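You operate a simulated robot arm through the tools that you are given. There is no shell and no other tool. Be economical: measure what you need, move in short steps, check, and stop when the job is done.

You run a simulated robot arm. Do the job below in one go: nothing can be reset, and whatever is moved stays where it is left.

## Task
Put things in order on the top of the beige table. At the end: the brown pepper mill is on the teal coaster; the ribbed tomato from the top of the beige table stands where the brown pepper mill stood; the square blue ramekin from the top of the beige table stands where the ribbed tomato stood; the green apple is on the cream dish; whatever was shut is shut again. Leave all else as you found it, and nothing knocked over.

It is judged by the outcome, as a careful person would: the job done as asked, and still so three seconds after it is handed in. It fails if anything else is knocked over, pushed out of place, dropped, spilled or broken.

## Robot
A 6-joint arm with a two-finger parallel gripper, fixed in place. Base frame: the origin is at the foot of the arm, x ahead of it, y to its left, z up; the work surface is at about z = 860. Units: mm, degrees, N and s.
With the tool pointing down near the work surface it reaches from about 360 to 760 mm from the base axis. Its first joint turns from -66.0 to 66.0 degrees. Payload 2.45 kg.
The TCP is the grasp point between the finger pads, 24 mm short of the fingertips. In the tool frame z runs along the fingers and y along their closing line. Largest opening 68 mm; finger width 17, thickness 10; the body of the gripper, 40 by 70 mm, starts 41 mm behind the TCP.
Orientation is that of the tool frame in the base frame, as a unit quaternion [w, x, y, z]. With the fingers straight down and closing along the base's y, the tool's x points along the base's -x, its y along +y and its z along -z.

## Interface
- The arm moves only by the tool step_arm. Its argument "targets" is a list of rows, each a list of 7 numbers: the gripper command, from -1 (fully open) to 1 (shut), values between in proportion, then the shift along the base's x, y, z in m, then the turn, a rotation vector about the base's x, y, z in degrees. In form: [[jaw, dx, dy, dz, wx, wy, wz], ...]. A call has 1 to 8 rows; each row is the pose to reach, as a shift and turn from the pose commanded when the call began. Each row takes 0.2 s and may step no farther than 50 mm and 8.6 degrees from the row before; otherwise, or with a gripper value out of range, the whole call is refused. Where a pose cannot be reached the arm comes as near as it can. A force on the tool above 40 N (or 10 N above the force at the start of the call, whichever is more), or a blocked arm, ends the call early, and 0.2 s more pass. The fingers move at their own pace (about 108 mm/s each) and stop on an object; they squeeze with about 38 N. The grip force told is the motor's: it shows also when the fingers shut on nothing. Time passes only in rows, and 0.2 s behind the last, so rows that repeat a pose let the fingers close. It gives the time, the measured TCP pose, the force on the tool (base axes), the opening and the grip force at its end, in the units of the frame above (readings bear some noise).
- Cameras (640 x 400 px; columns grow to the right, rows downward): "scene" is fixed at [156.3, 414.1, 1462.8]; the picture's right is [-0.69, -0.72, 0.00], its down [-0.46, 0.44, -0.77] and it looks along [0.56, -0.54, -0.63] (base axes); focal length 332 px, centre (320, 200). "wrist" rides on the gripper at [84, 11, -75] in the tool frame; the picture's right is [-0.13, 0.99, 0.00], its down [-0.60, -0.08, -0.79] and it looks along [-0.79, -0.10, 0.61] (tool axes); focal length 251 px, centre (320, 200). There is no depth. A picture from a camera that has moved, and an enlarged one, comes with that camera's place and axes in the base frame and with its lens. The place of the scene camera against the robot may be out by one fixed shift of up to 25 mm in any direction.
- snapshot(camera): a new picture of that camera. No time passes.
- inspect(camera, box): a new picture of the part [left, top, right, bottom] of that camera's present view, enlarged. No time passes.
- sign_off(): hands the job in; it is judged then, once.

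Work in short steps. Places have to be worked out from the pictures, the camera data and where the tool is seen: move nearer, look again, correct. Check each grasp and each placing, and mend what went wrong. You have 120 turns and 76 pictures in all, those below and enlarged ones among them. Open the gripper and draw the arm clear of the work before you hand the job in, unless the task says otherwise; then end with one line.

The tools are called after ">>>" as name(argument=value, ...) on one line, values as JSON. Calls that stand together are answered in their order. step_arm: Moves the arm, as the interface text tells. Its arguments: {"type":"object","properties":{"targets":{"type":"array","items":{"type":"array","items":{"type":"number"}}}},"required":["targets"]} The other tools are called the same way: snapshot (camera) takes a picture; inspect (camera, box) takes an enlarged picture of a part of a camera's view; sign_off () hands the job in.

At the start:

```text
t: 0.0
tcp_pos: [460.0, 39.1, 1193.5]
orientation: [0.001, 0.0, 1.0, 0.0]
force: [0.6, -0.3, 1.1]
opening: 68.0
grasp_force: 0.1
```

scene: 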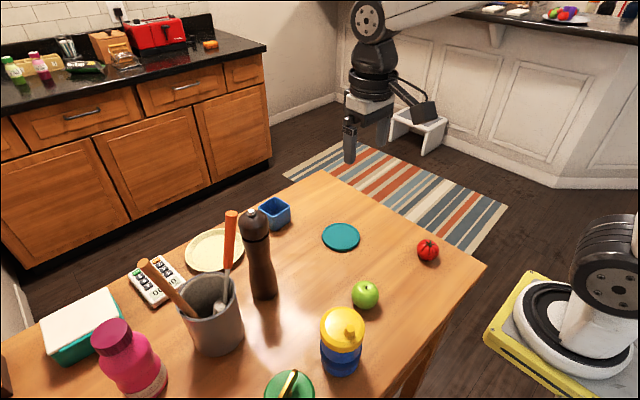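
wrist: 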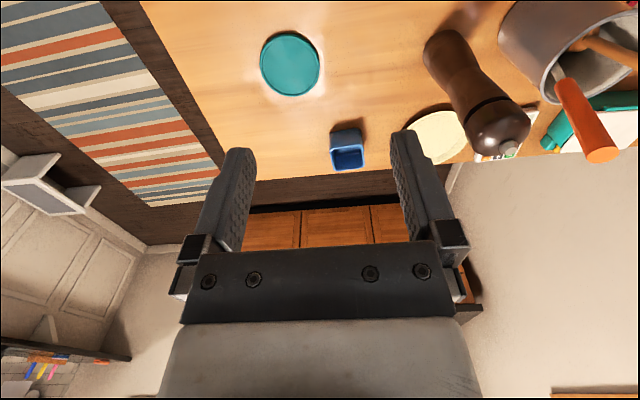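

I'll enlarge the scene around the items to see details before moving.

>>> inspect(camera="scene", box=[120, 180, 320, 305])

>>> inspect(camera="scene", box=[300, 200, 500, 325])

```text
3.20 times, centred on (220, 242) of scene
camera zoom: at [156.3, 414.1, 1462.8], right [-0.69, -0.72, 0.0], down [-0.46, 0.44, -0.77], along [0.56, -0.54, -0.63], focal length 1063 px, centre (640, 64)
```

zoom: 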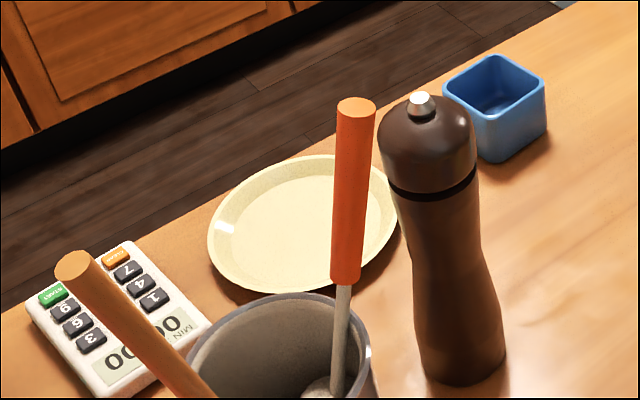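

```text
3.20 times, centred on (400, 262) of scene
camera zoom: at [156.3, 414.1, 1462.8], right [-0.69, -0.72, 0.0], down [-0.46, 0.44, -0.77], along [0.56, -0.54, -0.63], focal length 1063 px, centre (64, 0)
```

zoom: 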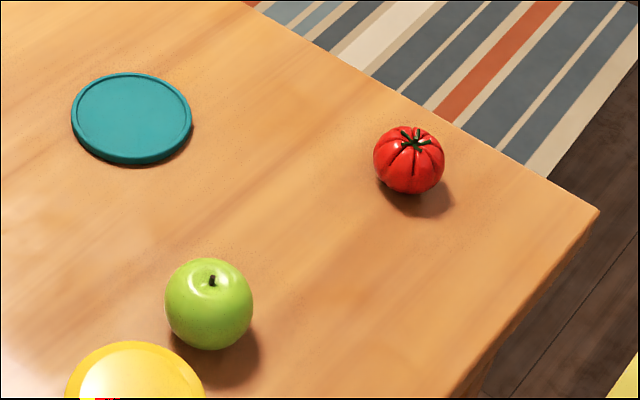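

The two cameras agree on a scene-camera shift of about (+5,+20). That puts the mill near (558,213) with its top at about z=1081, and an orange utensil handle close by on its +y side. I'll turn the tool 90° so the fingers close along x, away from the handle, and move nearer.

>>> step_arm(targets=[[-1, 0.016, 0.015, 0, 0, 0, 7.5], [-1, 0.032, 0.03, 0, 0, 0, 15], [-1, 0.048, 0.045, 0, 0, 0, 22.5], [-1, 0.064, 0.06, 0, 0, 0, 30], [-1, 0.08, 0.075, 0, 0, 0, 37.5], [-1, 0.09, 0.085, 0, 0, 0, 45]])

>>> step_arm(targets=[[-1, 0.002, 0.003, 0, 0, 0, 7.5], [-1, 0.004, 0.006, 0, 0, 0, 15], [-1, 0.006, 0.008, 0, 0, 0, 22.5], [-1, 0.008, 0.01, 0, 0, 0, 30], [-1, 0.008, 0.01, 0, 0, 0, 37.5], [-1, 0.008, 0.01, 0, 0, 0, 45]])

>>> snapshot(camera="wrist")

>>> snapshot(camera="scene")

```text
t: 1.4
tcp_pos: [550.5, 125.1, 1191.7]
orientation: [0.0, -0.384, 0.923, 0.001]
force: [-1.3, -0.2, 0.3]
opening: 67.9
grasp_force: 0.1
```

```text
t: 2.8
tcp_pos: [558.1, 133.9, 1192.6]
orientation: [0.0, 0.708, -0.707, 0.0]
force: [-0.1, 0.3, 0.3]
opening: 68.1
grasp_force: 0.2
```

```text
71 pictures are left
camera wrist: at [547.4, 50.8, 1267.7], right [-0.99, 0.13, 0.0], down [0.08, 0.6, 0.79], along [0.1, 0.79, -0.61], focal length 251 px, centre (320, 200)
```

wrist: 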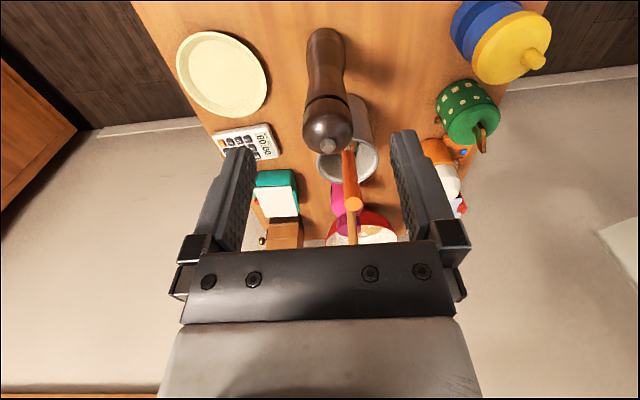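

```text
70 pictures are left
```

scene: 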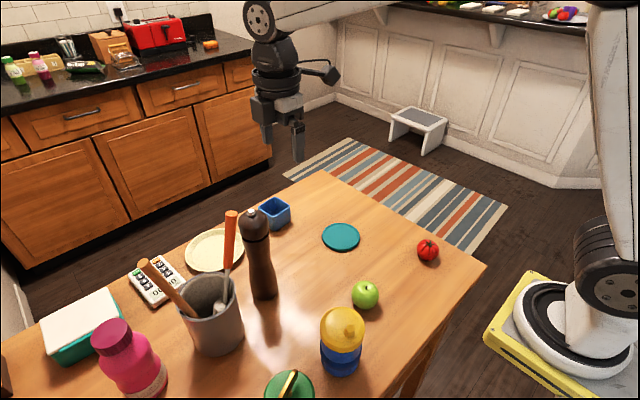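

Triangulating from both wrist views puts the mill knob at about (560,211,1081) and the handle tip at (541,260,1115). I'll move over the mill, staying just above it, and check.

>>> step_arm(targets=[[-1, 0.001, 0.04, 0, 0, 0, 0], [-1, 0.001, 0.078, 0, 0, 0, 0], [-1, 0.001, 0.078, -0.04, 0, 0, 0], [-1, 0.001, 0.078, -0.078, 0, 0, 0], [-1, 0.001, 0.078, -0.078, 0, 0, 0]])

>>> snapshot(camera="wrist")

>>> inspect(camera="scene", box=[180, 130, 340, 310])

```text
t: 4.0
tcp_pos: [558.2, 210.6, 1115.0]
orientation: [0.0, 0.707, -0.707, 0.0]
force: [-0.8, 0.6, -0.4]
opening: 67.8
grasp_force: 0.1
```

```text
69 pictures are left
camera wrist: at [548.2, 125.9, 1190.3], right [-0.99, 0.13, 0.0], down [0.08, 0.6, 0.79], along [0.1, 0.79, -0.61], focal length 251 px, centre (320, 200)
```

wrist: 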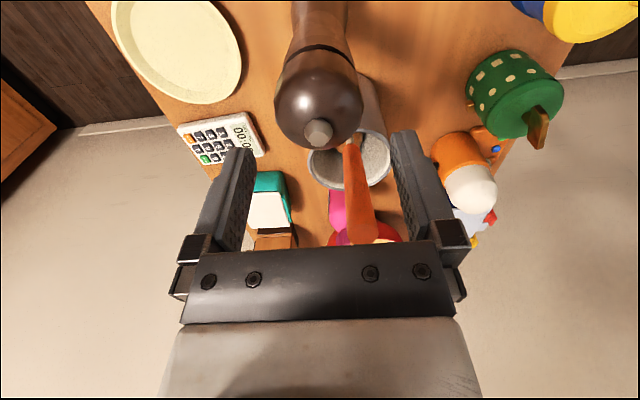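

```text
2.22 times, centred on (260, 220) of scene
camera zoom: at [156.3, 414.2, 1462.8], right [-0.69, -0.72, 0.0], down [-0.46, 0.44, -0.77], along [0.56, -0.54, -0.63], focal length 738 px, centre (453, 156)
```

zoom: 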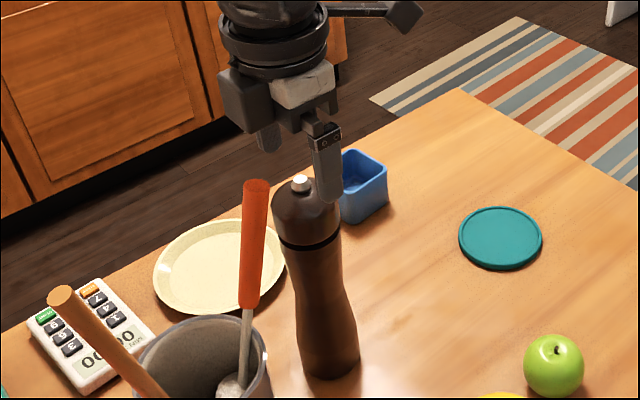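

The knob sits at (559,209), directly under the tool, and the handle is about 40 mm clear of the gripper body. I'll descend to z≈1053 and close on the head.

>>> step_arm(targets=[[-1, 0.001, -0.001, -0.02, 0, 0, 0], [-1, 0.001, -0.001, -0.04, 0, 0, 0], [-1, 0.001, -0.001, -0.06, 0, 0, 0], [-1, 0.001, -0.001, -0.06, 0, 0, 0]])

>>> inspect(camera="scene", box=[180, 130, 340, 310])

>>> snapshot(camera="wrist")

```text
t: 5.0
tcp_pos: [558.7, 210.7, 1055.4]
orientation: [0.0, -0.707, 0.707, 0.001]
force: [-0.2, 0.5, 0.4]
opening: 67.6
grasp_force: 0.1
```

```text
2.22 times, centred on (260, 220) of scene
camera zoom: at [156.3, 414.2, 1462.8], right [-0.69, -0.72, 0.0], down [-0.46, 0.44, -0.77], along [0.56, -0.54, -0.63], focal length 738 px, centre (453, 156)
```

zoom: 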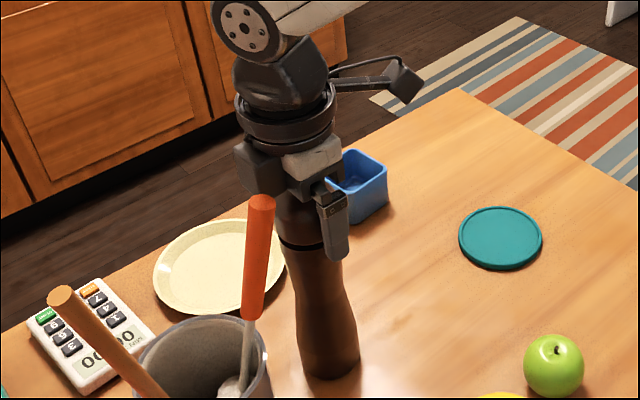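

```text
66 pictures are left
camera wrist: at [548.0, 127.4, 1129.5], right [-0.99, 0.13, 0.0], down [0.08, 0.6, 0.79], along [0.1, 0.79, -0.61], focal length 251 px, centre (320, 200)
```

wrist: 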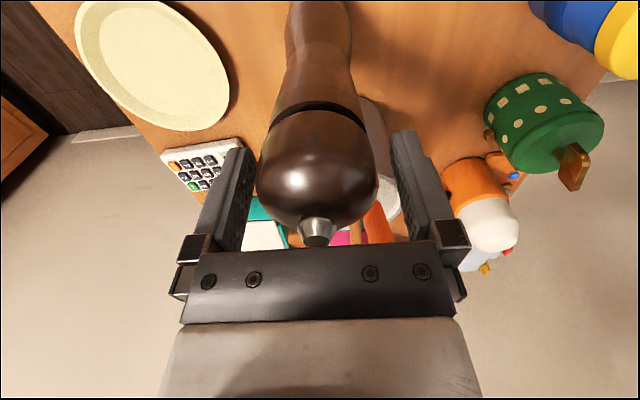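

The orange handle tip has moved slightly in the picture, so the gripper housing probably brushed it. It's still in the mug. I'll close on the mill now, then lift only a little and draw away in -y so it isn't rubbed again.

>>> step_arm(targets=[[1, 0, 0, 0, 0, 0, 0], [1, 0, 0, 0, 0, 0, 0], [1, 0, 0, 0, 0, 0, 0]])

>>> step_arm(targets=[[1, 0, 0, 0.006, 0, 0, 0], [1, 0, -0.005, 0.012, 0, 0, 0], [1, 0, -0.025, 0.016, 0, 0, 0], [1, 0, -0.05, 0.02, 0, 0, 0], [1, 0, -0.05, 0.02, 0, 0, 0]])

>>> inspect(camera="scene", box=[120, 120, 360, 390])

```text
t: 5.8
tcp_pos: [558.6, 211.3, 1055.6]
orientation: [0.0, 0.707, -0.707, 0.0]
force: [1.1, 0.6, -0.2]
opening: 51.0
grasp_force: 37.8
```

```text
t: 7.0
tcp_pos: [559.2, 159.7, 1074.7]
orientation: [-0.001, -0.707, 0.707, 0.0]
force: [-0.1, -0.3, -2.4]
opening: 51.2
grasp_force: 38.0
```

```text
1.48 times, centred on (240, 255) of scene
camera zoom: at [156.4, 414.2, 1462.8], right [-0.69, -0.72, 0.0], down [-0.46, 0.44, -0.77], along [0.56, -0.54, -0.63], focal length 492 px, centre (438, 118)
```

zoom: 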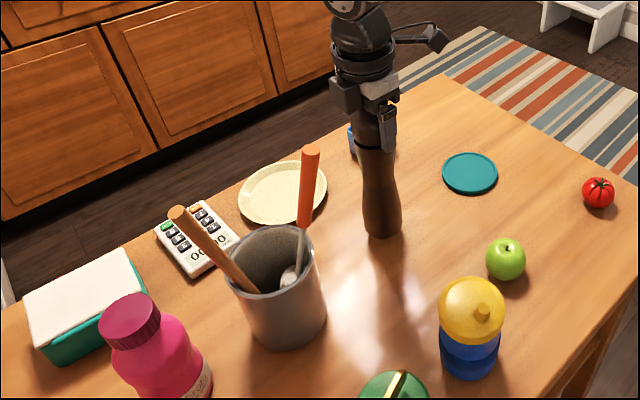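

The grip is firm (51 mm) and the mill is upright about 19 mm above the table. The utensil is still standing in the mug. I'll carry the mill over the coaster at about (554,-19).

>>> step_arm(targets=[[1, -0.001, -0.03, 0.005, 0, 0, 0], [1, -0.002, -0.07, 0.01, 0, 0, 0], [1, -0.003, -0.11, 0.01, 0, 0, 0], [1, -0.004, -0.15, 0.01, 0, 0, 0], [1, -0.005, -0.177, 0.0, 0, 0, 0], [1, -0.005, -0.177, 0.0, 0, 0, 0]])

>>> inspect(camera="scene", box=[260, 140, 420, 290])

```text
t: 8.4
tcp_pos: [554.0, -17.6, 1076.1]
orientation: [0.0, -0.707, 0.707, 0.0]
force: [-0.3, 0.4, -2.0]
opening: 51.0
grasp_force: 37.6
```

```text
2.67 times, centred on (340, 215) of scene
camera zoom: at [156.4, 414.1, 1462.8], right [-0.69, -0.72, 0.0], down [-0.46, 0.44, -0.77], along [0.56, -0.54, -0.63], focal length 886 px, centre (267, 160)
```

zoom: 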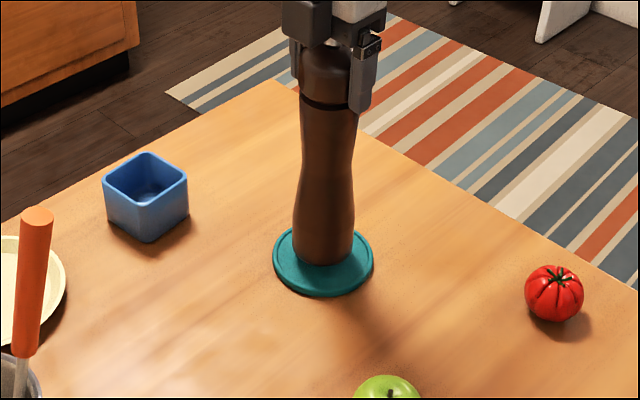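

The mill is centred over the coaster. I'll lower in small steps and watch the force.

>>> step_arm(targets=[[1, 0, 0, -0.005, 0, 0, 0], [1, 0, 0, -0.009, 0, 0, 0], [1, 0, 0, -0.011, 0, 0, 0], [1, 0, 0, -0.011, 0, 0, 0]])

>>> inspect(camera="scene", box=[300, 200, 380, 260])

```text
t: 9.4
tcp_pos: [555.0, -14.7, 1065.5]
orientation: [0.0, 0.707, -0.707, 0.0]
force: [-1.2, -1.3, -0.7]
opening: 50.9
grasp_force: 38.0
```

```text
6.67 times, centred on (340, 230) of scene
camera zoom: at [156.4, 414.1, 1462.8], right [-0.69, -0.72, 0.0], down [-0.46, 0.44, -0.77], along [0.56, -0.54, -0.63], focal length 2214 px, centre (187, 0)
```

zoom: 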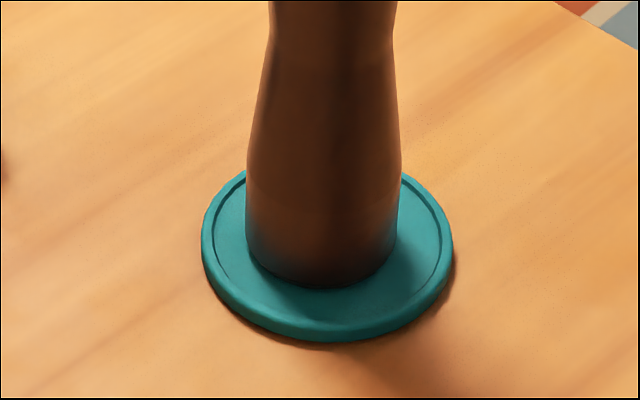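

It's centred and close to contact. I'll lower a few more millimetres.

>>> step_arm(targets=[[1, 0, 0, -0.001, 0, 0, 0], [1, 0, 0, -0.002, 0, 0, 0], [1, 0, 0, -0.003, 0, 0, 0], [1, 0, 0, -0.003, 0, 0, 0]])

>>> inspect(camera="scene", box=[300, 200, 380, 260])

```text
t: 10.4
tcp_pos: [556.6, -15.0, 1063.5]
orientation: [-0.003, 0.707, -0.707, 0.002]
force: [-3.9, -0.9, 29.4]
opening: 51.1
grasp_force: 37.8
```

```text
6.67 times, centred on (340, 230) of scene
camera zoom: at [155.7, 414.1, 1462.9], right [-0.69, -0.72, 0.0], down [-0.46, 0.44, -0.77], along [0.56, -0.54, -0.63], focal length 2214 px, centre (187, 0)
```

zoom: 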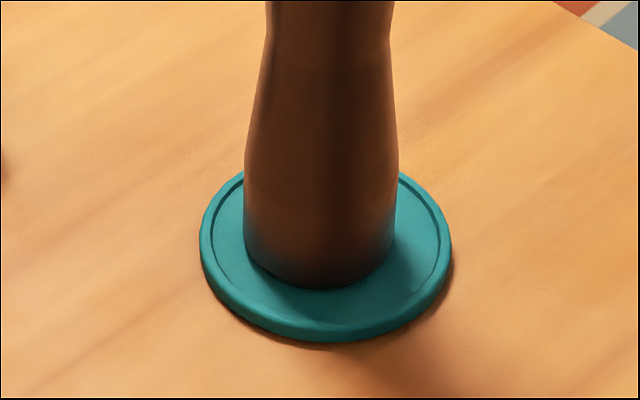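

Contact is made, at 29 N. I'll ease up about 2 mm, open gently, then rise.

>>> step_arm(targets=[[1, 0, 0, 0.002, 0, 0, 0], [1, 0, 0, 0.002, 0, 0, 0]])

>>> step_arm(targets=[[0.3, 0, 0, 0, 0, 0, 0], [-1, 0, 0, 0, 0, 0, 0], [-1, 0, 0, 0, 0, 0, 0], [-1, 0, 0, 0.03, 0, 0, 0], [-1, 0, 0, 0.07, 0, 0, 0], [-1, 0, 0, 0.11, 0, 0, 0]])

>>> snapshot(camera="scene")

```text
t: 11.0
tcp_pos: [555.8, -15.4, 1063.4]
orientation: [0.0, 0.707, -0.707, 0.0]
force: [1.9, 0.1, 12.7]
opening: 51.1
grasp_force: 38.0
```

```text
t: 12.4
tcp_pos: [554.6, -16.8, 1174.4]
orientation: [0.0, -0.707, 0.707, -0.001]
force: [0.8, 1.3, 0.2]
opening: 67.9
grasp_force: 0.0
```

```text
61 pictures are left
```

scene: 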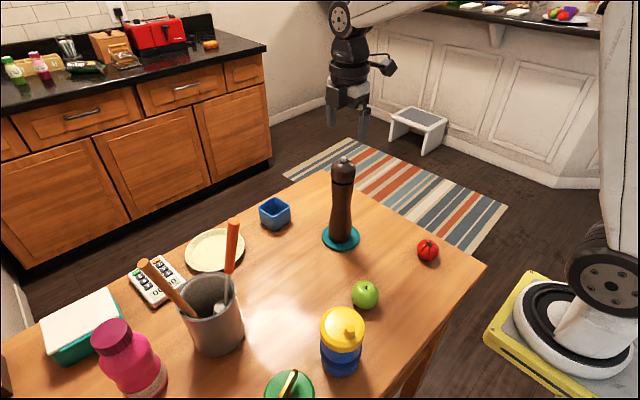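

The mill stands on the coaster. The tomato's destination is beside the mug and its overhanging utensil, so I'll carry the tomato with the tool tilted 20° and the wrist leaning toward -y, and pick it up with the same tilt. I'll go above the tomato, at about (369,-119), first.

>>> step_arm(targets=[[-1, -0.04, -0.02, 0, 0, 0, 0], [-1, -0.08, -0.04, 0, 0, 0, 0], [-1, -0.12, -0.06, 0, 0, 0, 0], [-1, -0.155, -0.08, -0.01, 0, 0, 0], [-1, -0.186, -0.102, -0.04, 0, 0, 0], [-1, -0.186, -0.102, -0.085, 7, 0, 0], [-1, -0.186, -0.102, -0.13, 14, 0, 0], [-1, -0.186, -0.102, -0.16, 20, 0, 0]])

>>> snapshot(camera="wrist")

>>> snapshot(camera="scene")

```text
t: 14.2
tcp_pos: [372.7, -116.5, 1012.8]
orientation: [0.123, -0.696, 0.697, 0.122]
force: [0.0, 0.0, 0.2]
opening: 68.0
grasp_force: 0.1
```

```text
60 pictures are left
camera wrist: at [361.3, -220.1, 1053.1], right [-0.99, 0.12, 0.04], down [0.08, 0.3, 0.95], along [0.1, 0.95, -0.3], focal length 251 px, centre (320, 200)
```

wrist: 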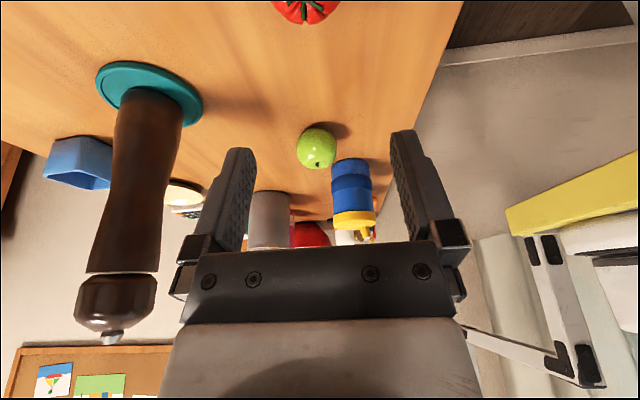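

```text
59 pictures are left
```

scene: 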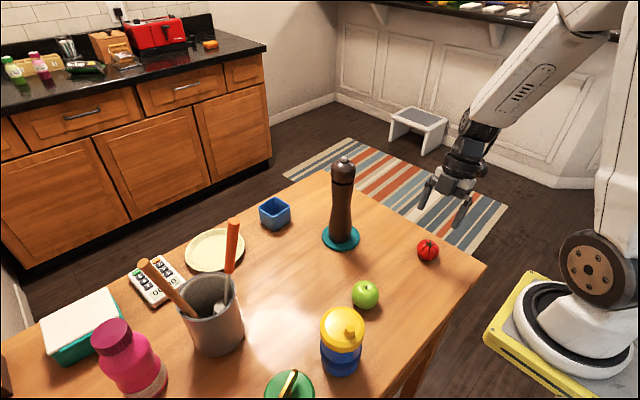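

The tomato is barely in view at the top edge, near (375,-114). I'll back off in -y and go lower for a better look.

>>> step_arm(targets=[[-1, 0.001, -0.02, -0.03, 0, 0, 0], [-1, 0.001, -0.032, -0.06, 0, 0, 0], [-1, 0.001, -0.032, -0.06, 0, 0, 0]])

>>> snapshot(camera="wrist")

```text
t: 15.0
tcp_pos: [370.4, -148.1, 953.0]
orientation: [0.123, -0.696, 0.697, 0.123]
force: [0.0, -0.8, -0.2]
opening: 68.2
grasp_force: 0.1
```

```text
58 pictures are left
camera wrist: at [360.6, -252.0, 992.8], right [-0.99, 0.12, 0.04], down [0.08, 0.3, 0.95], along [0.1, 0.95, -0.3], focal length 251 px, centre (320, 200)
```

wrist: 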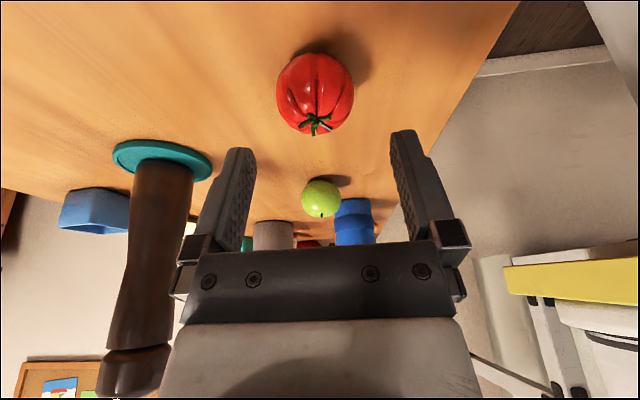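

The tomato is about 48 mm wide with its centre near (373,-123). That lies along the tool axis, so I'll approach along it to z≈889.

>>> step_arm(targets=[[-1, 0.002, 0.01, -0.025, 0, 0, 0], [-1, 0.003, 0.02, -0.05, 0, 0, 0], [-1, 0.003, 0.025, -0.064, 0, 0, 0], [-1, 0.003, 0.025, -0.064, 0, 0, 0]])

>>> snapshot(camera="wrist")

>>> inspect(camera="scene", box=[370, 180, 530, 280])

```text
t: 16.0
tcp_pos: [374.2, -124.0, 889.6]
orientation: [-0.123, 0.697, -0.696, -0.122]
force: [0.3, 0.0, -0.6]
opening: 68.0
grasp_force: 0.0
```

```text
57 pictures are left
camera wrist: at [362.7, -229.3, 930.6], right [-0.99, 0.12, 0.04], down [0.08, 0.3, 0.95], along [0.1, 0.95, -0.3], focal length 251 px, centre (320, 200)
```

wrist: 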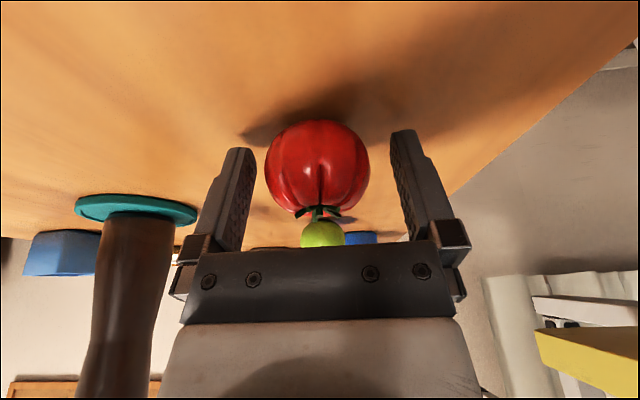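

```text
4.00 times, centred on (450, 230) of scene
camera zoom: at [156.3, 414.2, 1462.8], right [-0.69, -0.72, 0.0], down [-0.46, 0.44, -0.77], along [0.56, -0.54, -0.63], focal length 1329 px, centre (-200, 80)
```

zoom: 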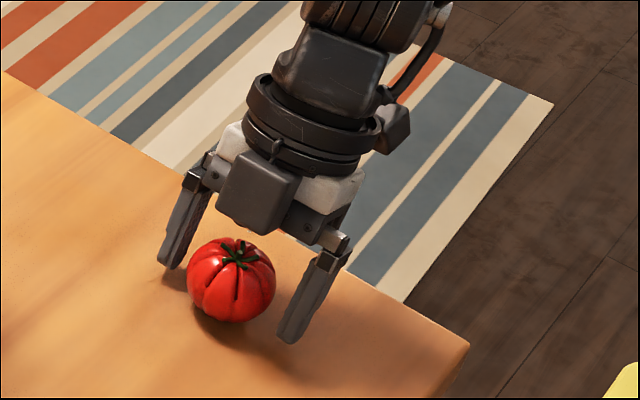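

The tomato is centred between the fingers at (374,-124). I'll close, then lift.

>>> step_arm(targets=[[1, 0, 0, 0, 0, 0, 0], [1, 0, 0, 0, 0, 0, 0], [1, 0, 0, 0, 0, 0, 0]])

>>> step_arm(targets=[[1, 0, 0, 0.02, 0, 0, 0], [1, 0, 0, 0.06, 0, 0, 0], [1, 0, 0, 0.1, 0, 0, 0], [1, 0, 0, 0.1, 0, 0, 0]])

>>> snapshot(camera="wrist")

```text
t: 16.8
tcp_pos: [373.9, -126.0, 890.0]
orientation: [0.123, -0.696, 0.697, 0.123]
force: [-0.2, -0.2, 0.1]
opening: 48.3
grasp_force: 37.8
```

```text
t: 17.8
tcp_pos: [371.3, -127.1, 990.5]
orientation: [-0.123, 0.697, -0.696, -0.123]
force: [-0.7, -0.5, 0.6]
opening: 0.0
grasp_force: 23.8
```

```text
55 pictures are left
camera wrist: at [360.7, -231.2, 1031.7], right [-0.99, 0.12, 0.04], down [0.08, 0.3, 0.95], along [0.1, 0.95, -0.3], focal length 251 px, centre (320, 200)
```

wrist: 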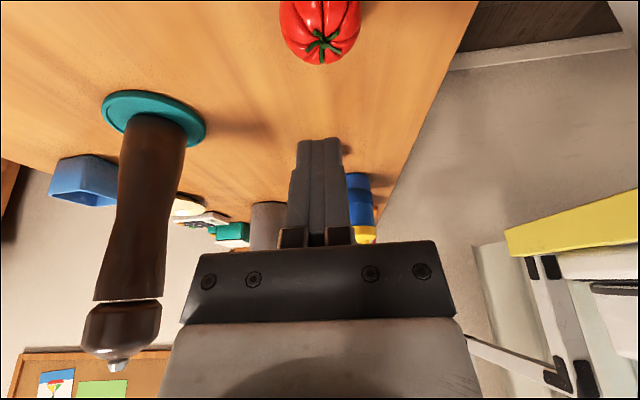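

The tomato slipped out and sits near (368,-120), still upright. I'll open, back off along the tool axis and look again before re-gripping lower and lifting slower.

>>> step_arm(targets=[[-1, 0, -0.015, 0, 0, 0, 0], [-1, -0.002, -0.025, -0.03, 0, 0, 0], [-1, -0.002, -0.02, -0.045, 0, 0, 0], [-1, -0.002, -0.02, -0.045, 0, 0, 0]])

>>> snapshot(camera="wrist")

>>> inspect(camera="scene", box=[370, 180, 530, 280])

```text
t: 18.8
tcp_pos: [369.5, -145.3, 942.6]
orientation: [0.123, -0.696, 0.697, 0.123]
force: [-0.1, -0.1, -0.3]
opening: 68.0
grasp_force: 0.1
```

```text
54 pictures are left
camera wrist: at [358.8, -249.4, 983.8], right [-0.99, 0.12, 0.04], down [0.08, 0.3, 0.95], along [0.1, 0.95, -0.3], focal length 251 px, centre (320, 200)
```

wrist: 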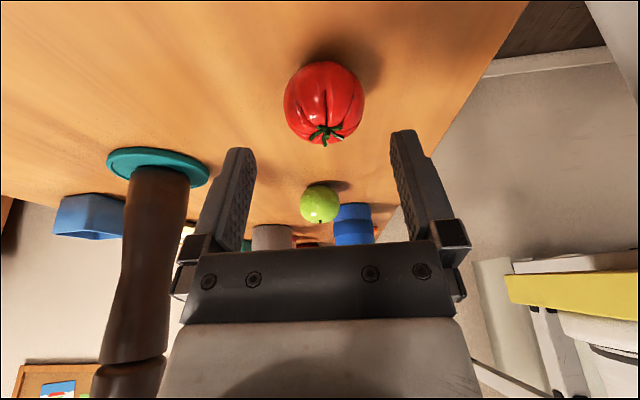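

```text
4.00 times, centred on (450, 230) of scene
camera zoom: at [156.3, 414.1, 1462.8], right [-0.69, -0.72, 0.0], down [-0.46, 0.44, -0.77], along [0.56, -0.54, -0.63], focal length 1329 px, centre (-200, 80)
```

zoom: 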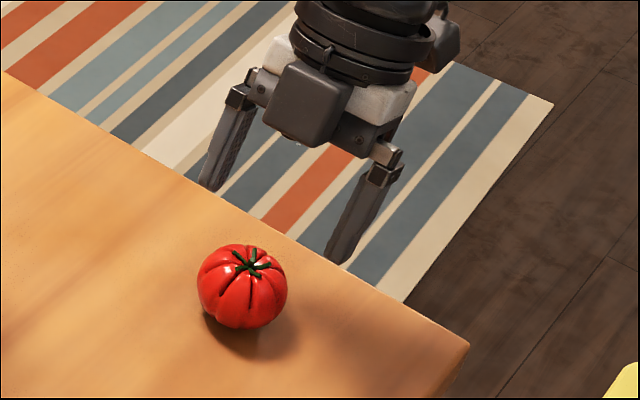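

The tomato is now at (367,-124). I'll re-approach about 3 mm lower, close, and lift slowly.

>>> step_arm(targets=[[-1, -0.002, 0.008, -0.025, 0, 0, 0], [-1, -0.002, 0.016, -0.045, 0, 0, 0], [-1, -0.002, 0.0195, -0.056, 0, 0, 0], [-1, -0.002, 0.0195, -0.056, 0, 0, 0]])

>>> step_arm(targets=[[1, 0, 0, 0, 0, 0, 0], [1, 0, 0, 0, 0, 0, 0], [1, 0, 0, 0, 0, 0, 0], [1, 0, 0, 0.002, 0, 0, 0], [1, 0, 0, 0.006, 0, 0, 0], [1, 0, 0, 0.01, 0, 0, 0]])

>>> snapshot(camera="wrist")

>>> inspect(camera="scene", box=[370, 180, 530, 280])

```text
t: 19.8
tcp_pos: [366.7, -125.3, 888.3]
orientation: [-0.123, 0.697, -0.696, -0.123]
force: [0.0, 0.8, 0.5]
opening: 67.7
grasp_force: 0.1
```

```text
t: 21.2
tcp_pos: [369.5, -123.7, 898.2]
orientation: [0.123, -0.696, 0.697, 0.123]
force: [0.1, -0.4, -0.3]
opening: 47.7
grasp_force: 38.0
```

```text
52 pictures are left
camera wrist: at [358.9, -228.6, 938.9], right [-0.99, 0.12, 0.04], down [0.08, 0.3, 0.95], along [0.1, 0.95, -0.3], focal length 251 px, centre (320, 200)
```

wrist: 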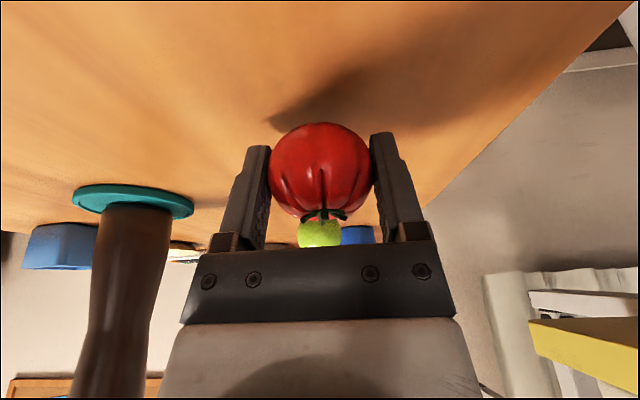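

```text
4.00 times, centred on (450, 230) of scene
camera zoom: at [156.3, 414.1, 1462.8], right [-0.69, -0.72, 0.0], down [-0.46, 0.44, -0.77], along [0.56, -0.54, -0.63], focal length 1329 px, centre (-200, 80)
```

zoom: 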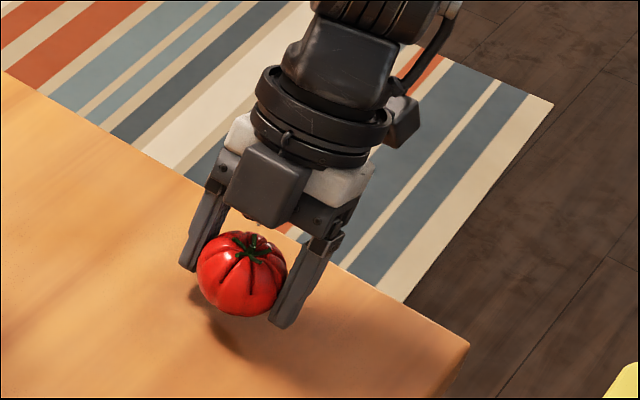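

It's held at 47.7 mm and off the table. I'll continue lifting slowly.

>>> step_arm(targets=[[1, 0, 0, 0.006, 0, 0, 0], [1, 0, 0, 0.014, 0, 0, 0], [1, 0, 0, 0.024, 0, 0, 0], [1, 0, 0, 0.036, 0, 0, 0], [1, 0, 0, 0.048, 0, 0, 0], [1, 0, 0, 0.058, 0, 0, 0], [1, 0, 0, 0.064, 0, 0, 0]])

>>> snapshot(camera="wrist")

```text
t: 22.8
tcp_pos: [369.4, -124.2, 962.3]
orientation: [-0.123, 0.696, -0.696, -0.123]
force: [0.8, 0.8, 0.8]
opening: 47.6
grasp_force: 38.0
```

```text
50 pictures are left
camera wrist: at [357.7, -228.7, 1002.6], right [-0.99, 0.12, 0.04], down [0.08, 0.3, 0.95], along [0.1, 0.95, -0.3], focal length 251 px, centre (320, 200)
```

wrist: 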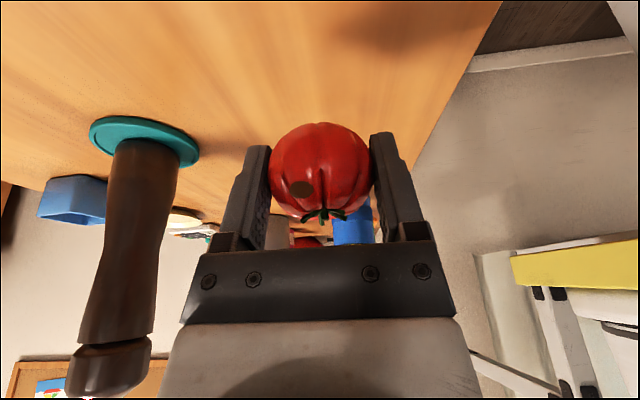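

There's a brown spot on the tomato that wasn't there before. I'll zoom in to check.

>>> inspect(camera="wrist", box=[240, 100, 400, 240])

>>> inspect(camera="scene", box=[340, 130, 530, 330])

```text
2.86 times, centred on (320, 170) of wrist
camera zoom: at [357.7, -228.7, 1002.6], right [-0.99, 0.12, 0.04], down [0.08, 0.3, 0.95], along [0.1, 0.95, -0.3], focal length 718 px, centre (320, 286)
```

zoom: 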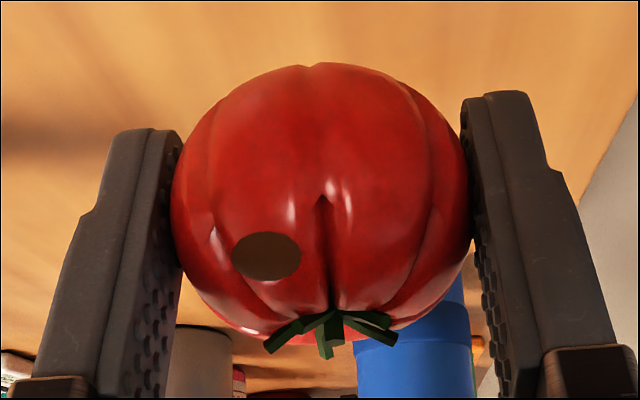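

```text
2.00 times, centred on (435, 230) of scene
camera zoom: at [156.3, 414.1, 1462.8], right [-0.69, -0.72, 0.0], down [-0.46, 0.44, -0.77], along [0.56, -0.54, -0.63], focal length 664 px, centre (90, 140)
```

zoom: 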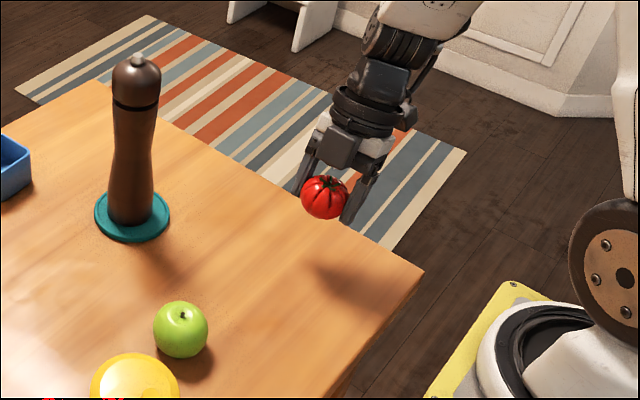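

The spot is only a reflection, and the tomato is held upright. I'll carry it between the mill and the apple toward the mill's old place at (558,211), staying at about z=1000.

>>> step_arm(targets=[[1, 0.02, 0.02, 0.015, 0, 0, 0], [1, 0.045, 0.045, 0.034, 0, 0, 0], [1, 0.068, 0.075, 0.038, 0, 0, 0], [1, 0.075, 0.112, 0.038, 0, 0, 0], [1, 0.08, 0.15, 0.038, 0, 0, 0], [1, 0.085, 0.185, 0.038, 0, 0, 0], [1, 0.1, 0.215, 0.038, 0, 0, 0], [1, 0.125, 0.24, 0.038, 0, 0, 0]])

>>> snapshot(camera="scene")

>>> snapshot(camera="wrist")

```text
t: 24.6
tcp_pos: [493.1, 115.6, 997.7]
orientation: [-0.123, 0.696, -0.696, -0.123]
force: [0.6, 0.2, -0.5]
opening: 47.7
grasp_force: 37.9
```

```text
47 pictures are left
```

scene: 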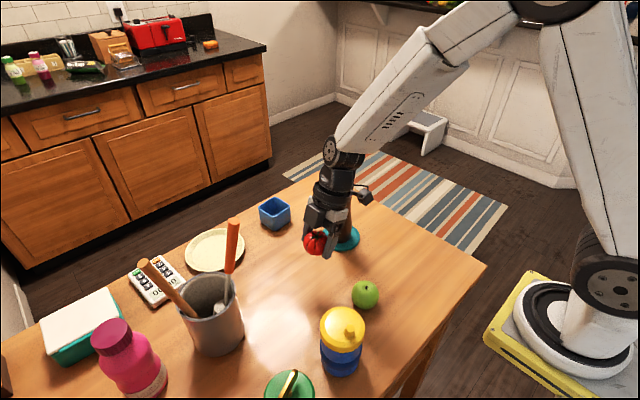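

```text
46 pictures are left
camera wrist: at [482.2, 12.3, 1039.2], right [-0.99, 0.12, 0.04], down [0.08, 0.3, 0.95], along [0.1, 0.95, -0.3], focal length 251 px, centre (320, 200)
```

wrist: 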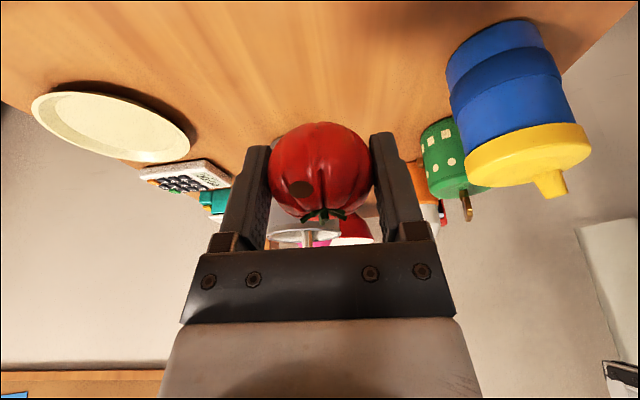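

It's still secure. I'll continue to just short of the spot and lower part way.

>>> step_arm(targets=[[1, 0.02, 0.02, 0, 0, 0, 0], [1, 0.04, 0.04, 0, 0, 0, 0], [1, 0.057, 0.058, -0.015, 0, 0, 0], [1, 0.065, 0.07, -0.035, 0, 0, 0], [1, 0.065, 0.078, -0.055, 0, 0, 0], [1, 0.065, 0.078, -0.055, 0, 0, 0]])

>>> inspect(camera="scene", box=[140, 130, 380, 370])

>>> snapshot(camera="wrist")

```text
t: 26.0
tcp_pos: [559.4, 195.1, 945.5]
orientation: [0.124, -0.696, 0.696, 0.122]
force: [0.6, 0.8, -0.6]
opening: 47.4
grasp_force: 38.0
```

```text
1.67 times, centred on (260, 250) of scene
camera zoom: at [156.4, 414.2, 1462.8], right [-0.69, -0.72, 0.0], down [-0.46, 0.44, -0.77], along [0.56, -0.54, -0.63], focal length 554 px, centre (420, 117)
```

zoom: 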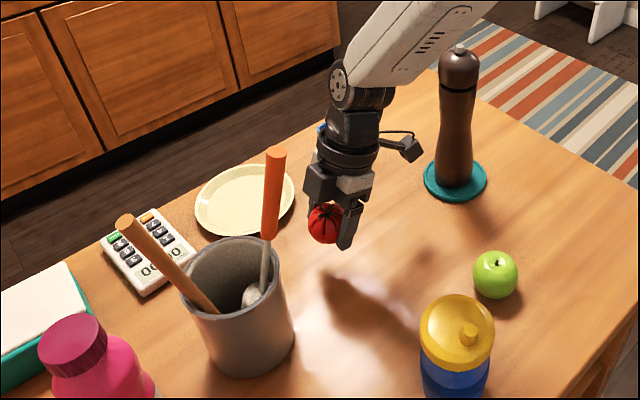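

```text
44 pictures are left
camera wrist: at [548.6, 90.6, 985.1], right [-0.99, 0.12, 0.04], down [0.08, 0.3, 0.95], along [0.1, 0.95, -0.3], focal length 251 px, centre (320, 200)
```

wrist: 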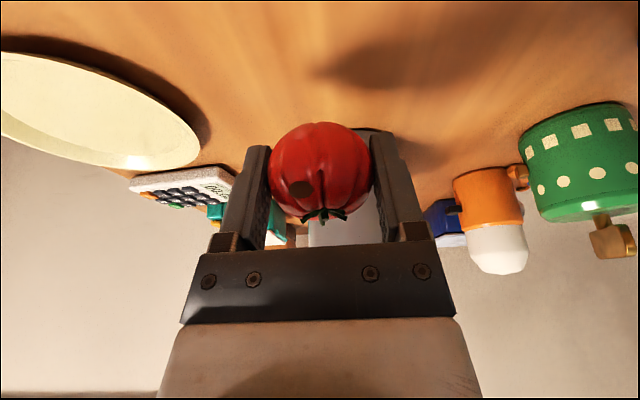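

There's good clearance from the mug and the handle. I'll lower to the table at (559,211).

>>> step_arm(targets=[[1, 0, 0.006, -0.02, 0, 0, 0], [1, 0, 0.012, -0.038, 0, 0, 0], [1, 0, 0.016, -0.05, 0, 0, 0], [1, 0, 0.016, -0.054, 0, 0, 0], [1, 0, 0.016, -0.056, 0, 0, 0], [1, 0, 0.016, -0.056, 0, 0, 0]])

>>> inspect(camera="scene", box=[200, 180, 340, 310])

>>> snapshot(camera="wrist")

```text
t: 27.4
tcp_pos: [559.8, 208.5, 888.3]
orientation: [-0.123, 0.696, -0.696, -0.123]
force: [-0.2, -0.5, -0.9]
opening: 47.6
grasp_force: 38.2
```

```text
3.08 times, centred on (270, 245) of scene
camera zoom: at [156.4, 414.2, 1462.8], right [-0.69, -0.72, 0.0], down [-0.46, 0.44, -0.77], along [0.56, -0.54, -0.63], focal length 1022 px, centre (474, 62)
```

zoom: 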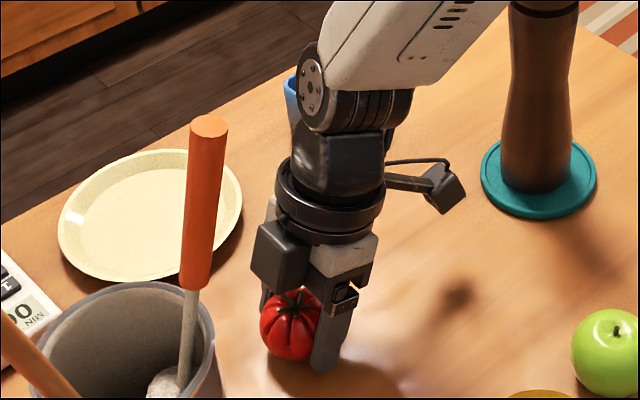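

```text
42 pictures are left
camera wrist: at [548.3, 104.8, 930.3], right [-0.99, 0.12, 0.04], down [0.08, 0.3, 0.95], along [0.1, 0.95, -0.3], focal length 251 px, centre (320, 200)
```

wrist: 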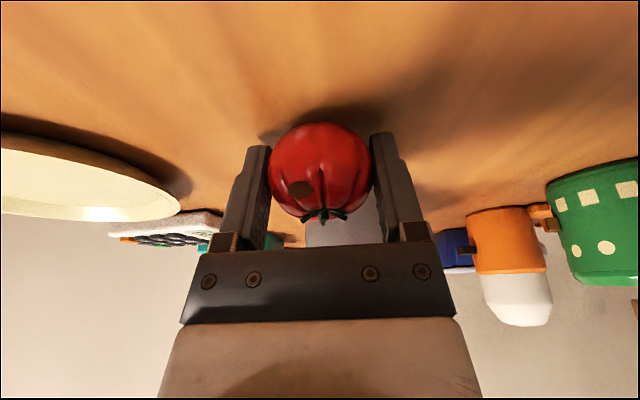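

The tomato is just above the table at about (560,209), within a few millimetres of the mill's old spot. I'll lower a touch, release, and withdraw along the tool axis.

>>> step_arm(targets=[[1, -0.001, 0, -0.001, 0, 0, 0], [1, -0.001, 0, -0.002, 0, 0, 0], [0.5, -0.001, 0, -0.002, 0, 0, 0], [0, -0.001, 0, -0.002, 0, 0, 0], [-1, -0.001, 0, -0.002, 0, 0, 0], [-1, -0.001, 0, -0.002, 0, 0, 0]])

>>> step_arm(targets=[[-1, 0, -0.004, 0.012, 0, 0, 0], [-1, 0, -0.013, 0.035, 0, 0, 0], [-1, 0, -0.027, 0.075, 0, 0, 0], [-1, 0, -0.041, 0.115, 0, 0, 0], [-1, 0, -0.06, 0.16, 0, 0, 0]])

>>> snapshot(camera="scene")

>>> snapshot(camera="wrist")

```text
t: 28.8
tcp_pos: [560.0, 209.6, 886.9]
orientation: [0.122, -0.696, 0.696, 0.123]
force: [0.7, 1.0, -0.2]
opening: 68.2
grasp_force: 0.1
```

```text
t: 30.0
tcp_pos: [559.3, 149.3, 1047.5]
orientation: [0.122, -0.696, 0.697, 0.123]
force: [-0.7, -0.4, 0.3]
opening: 67.8
grasp_force: 0.1
```

```text
41 pictures are left
```

scene: 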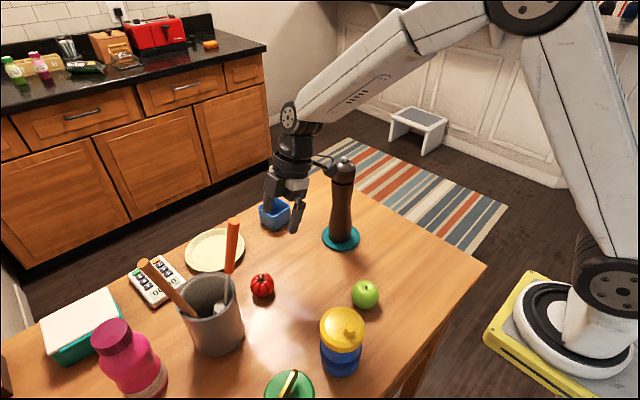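

```text
40 pictures are left
camera wrist: at [548.9, 44.9, 1088.2], right [-0.99, 0.12, 0.04], down [0.08, 0.3, 0.95], along [0.1, 0.95, -0.3], focal length 251 px, centre (320, 200)
```

wrist: 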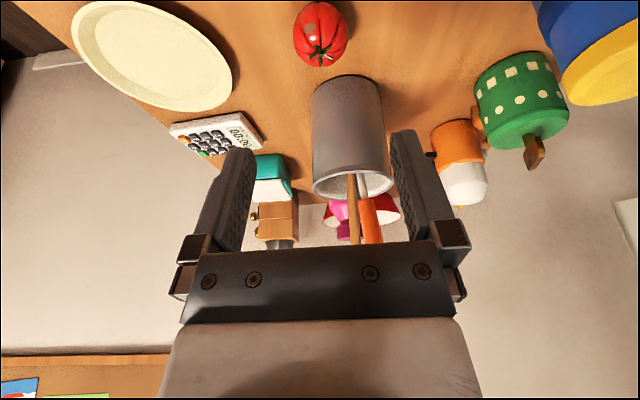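

The tomato is standing at the mill's old place. Next is the ramekin, at about (722,61) and nearly axis-aligned. I'll straighten the tool and move above it for a look, staying clear of the mill.

>>> step_arm(targets=[[-1, 0.02, 0.0, 0.03, -6, 0, 0], [-1, 0.055, -0.02, 0.04, -12, 0, 0], [-1, 0.09, -0.045, 0.04, -20, 0, 0], [-1, 0.12, -0.075, 0.02, -20, 0, 0], [-1, 0.145, -0.1, -0.01, -20, 0, 0], [-1, 0.156, -0.119, -0.042, -20, 0, 0], [-1, 0.156, -0.119, -0.042, -20, 0, 0]])

>>> snapshot(camera="wrist")

>>> snapshot(camera="scene")

```text
t: 31.6
tcp_pos: [715.2, 26.1, 1005.2]
orientation: [0.0, 0.707, -0.707, 0.0]
force: [0.7, 0.1, -1.2]
opening: 68.1
grasp_force: 0.0
```

```text
39 pictures are left
camera wrist: at [705.1, -57.5, 1080.4], right [-0.99, 0.13, 0.0], down [0.08, 0.6, 0.79], along [0.1, 0.79, -0.61], focal length 251 px, centre (320, 200)
```

wrist: 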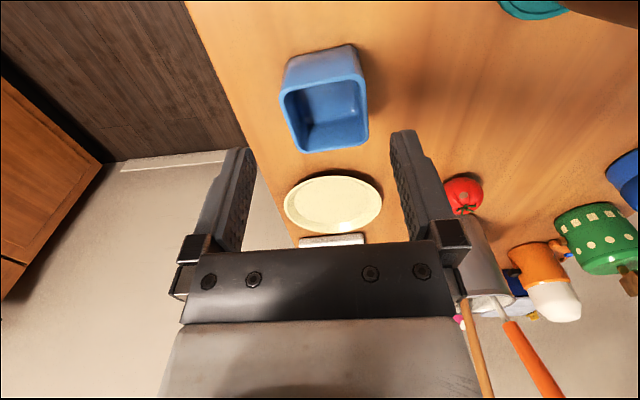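

```text
38 pictures are left
```

scene: 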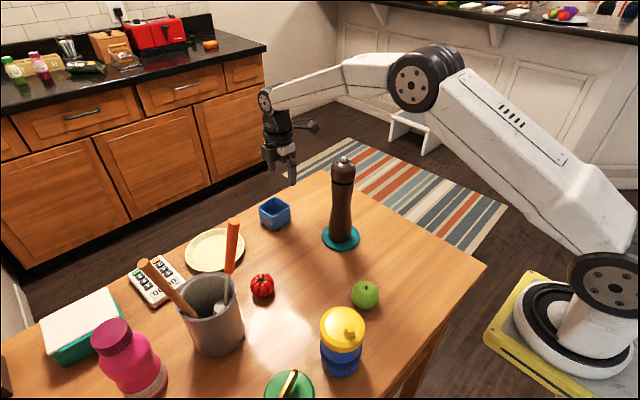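

The ramekin is about 56 mm square and 50 mm tall, centred near (713,60) and yawed about 6°. I'll align the tool above it, with the tips just over the rim.

>>> step_arm(targets=[[-1, -0.002, 0.017, 0, 0, 0, 3], [-1, -0.002, 0.034, 0, 0, 0, 6], [-1, -0.002, 0.034, -0.03, 0, 0, 6], [-1, -0.002, 0.034, -0.055, 0, 0, 6], [-1, -0.002, 0.034, -0.055, 0, 0, 6]])

>>> snapshot(camera="wrist")

>>> inspect(camera="scene", box=[220, 90, 380, 250])

```text
t: 32.8
tcp_pos: [710.9, 59.6, 951.0]
orientation: [-0.001, 0.743, -0.669, 0.001]
force: [-0.9, 0.6, -0.2]
opening: 68.0
grasp_force: 0.0
```

```text
37 pictures are left
camera wrist: at [708.7, -23.5, 1024.7], right [-1.0, 0.02, 0.0], down [0.01, 0.61, 0.79], along [0.02, 0.79, -0.61], focal length 251 px, centre (320, 200)
```

wrist: 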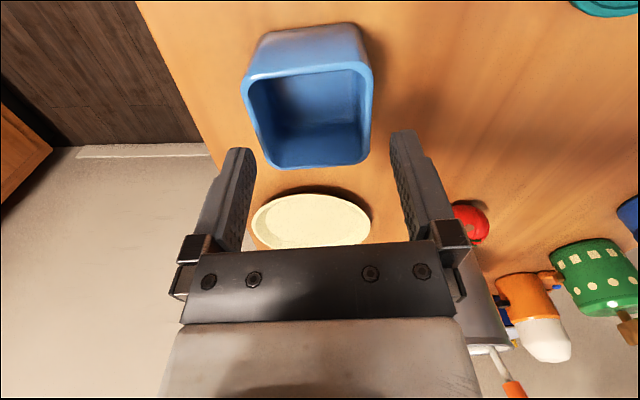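

```text
2.50 times, centred on (300, 170) of scene
camera zoom: at [156.3, 414.2, 1462.8], right [-0.69, -0.72, 0.0], down [-0.46, 0.44, -0.77], along [0.56, -0.54, -0.63], focal length 830 px, centre (370, 275)
```

zoom: 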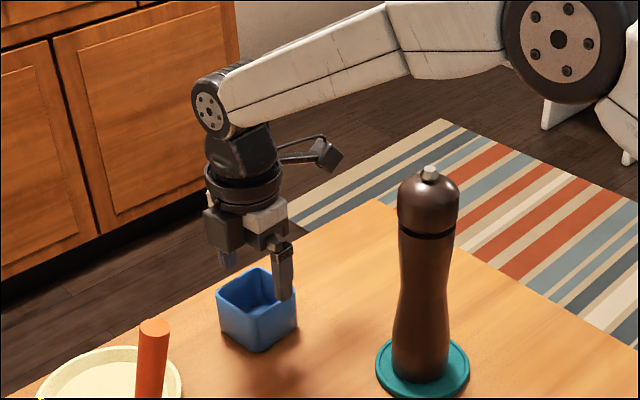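

The estimates agree the ramekin is about 2 mm further in x, with roughly 4 mm clearance per side. I'll descend carefully with the force guard.

>>> step_arm(targets=[[-1, 0.002, 0.001, -0.01, 0, 0, -0.5], [-1, 0.002, 0.001, -0.02, 0, 0, -0.5], [-1, 0.002, 0.001, -0.03, 0, 0, -0.5], [-1, 0.002, 0.001, -0.03, 0, 0, -0.5]])

>>> snapshot(camera="wrist")

```text
t: 33.8
tcp_pos: [713.5, 64.0, 921.8]
orientation: [0.0, 0.74, -0.672, 0.0]
force: [-0.7, 0.0, 0.8]
opening: 68.1
grasp_force: 0.1
```

```text
35 pictures are left
camera wrist: at [711.1, -19.3, 994.5], right [-1.0, 0.03, 0.0], down [0.02, 0.61, 0.79], along [0.03, 0.79, -0.61], focal length 251 px, centre (320, 200)
```

wrist: 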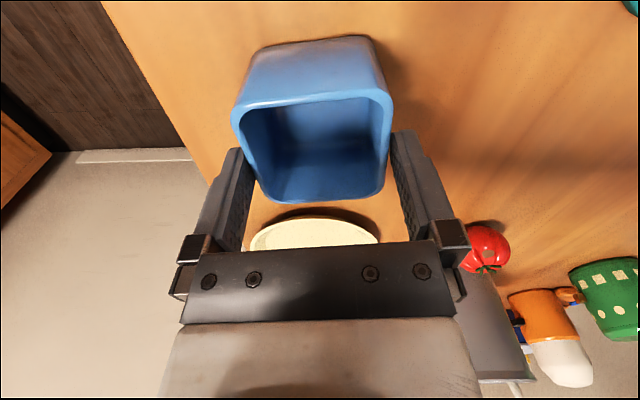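

The tips are near rim level and it's tight. I'll zoom in to check both sides.

>>> inspect(camera="wrist", box=[200, 80, 440, 230])

>>> inspect(camera="scene", box=[240, 160, 320, 240])

```text
2.67 times, centred on (320, 155) of wrist
camera zoom: at [711.1, -19.3, 994.5], right [-1.0, 0.03, 0.0], down [0.02, 0.61, 0.79], along [0.03, 0.79, -0.61], focal length 670 px, centre (320, 320)
```

zoom: 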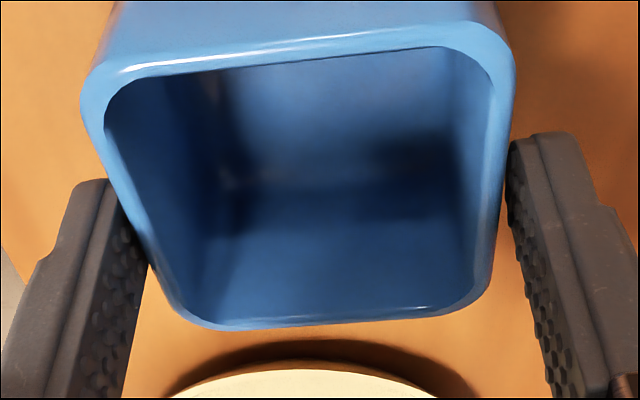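

```text
5.00 times, centred on (280, 200) of scene
camera zoom: at [156.3, 414.2, 1462.8], right [-0.69, -0.72, 0.0], down [-0.46, 0.44, -0.77], along [0.56, -0.54, -0.63], focal length 1661 px, centre (520, 200)
```

zoom: 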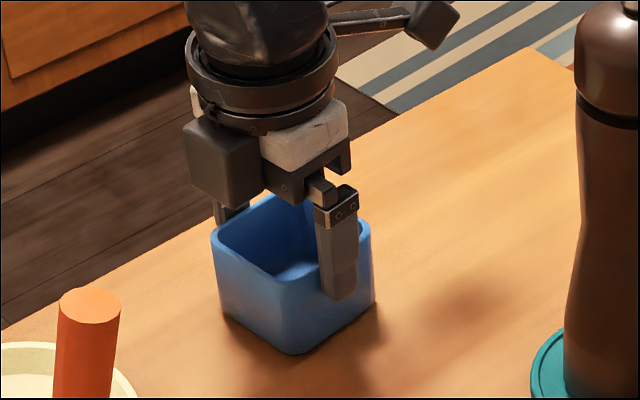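

The fingers straddle the ramekin symmetrically. I'll continue down to z≈893.

>>> step_arm(targets=[[-1, 0, -0.001, -0.01, 0, 0, 0], [-1, 0, -0.001, -0.02, 0, 0, 0], [-1, 0, -0.001, -0.029, 0, 0, 0], [-1, 0, -0.001, -0.029, 0, 0, 0]])

>>> inspect(camera="scene", box=[240, 160, 320, 240])

```text
t: 34.8
tcp_pos: [715.1, 64.1, 892.2]
orientation: [0.0, 0.74, -0.673, 0.0]
force: [0.7, 0.1, -0.3]
opening: 68.1
grasp_force: 0.0
```

```text
5.00 times, centred on (280, 200) of scene
camera zoom: at [156.3, 414.1, 1462.8], right [-0.69, -0.72, 0.0], down [-0.46, 0.44, -0.77], along [0.56, -0.54, -0.63], focal length 1661 px, centre (520, 200)
```

zoom: 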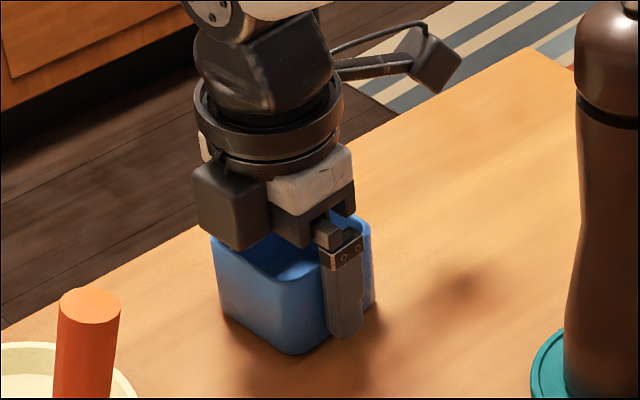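

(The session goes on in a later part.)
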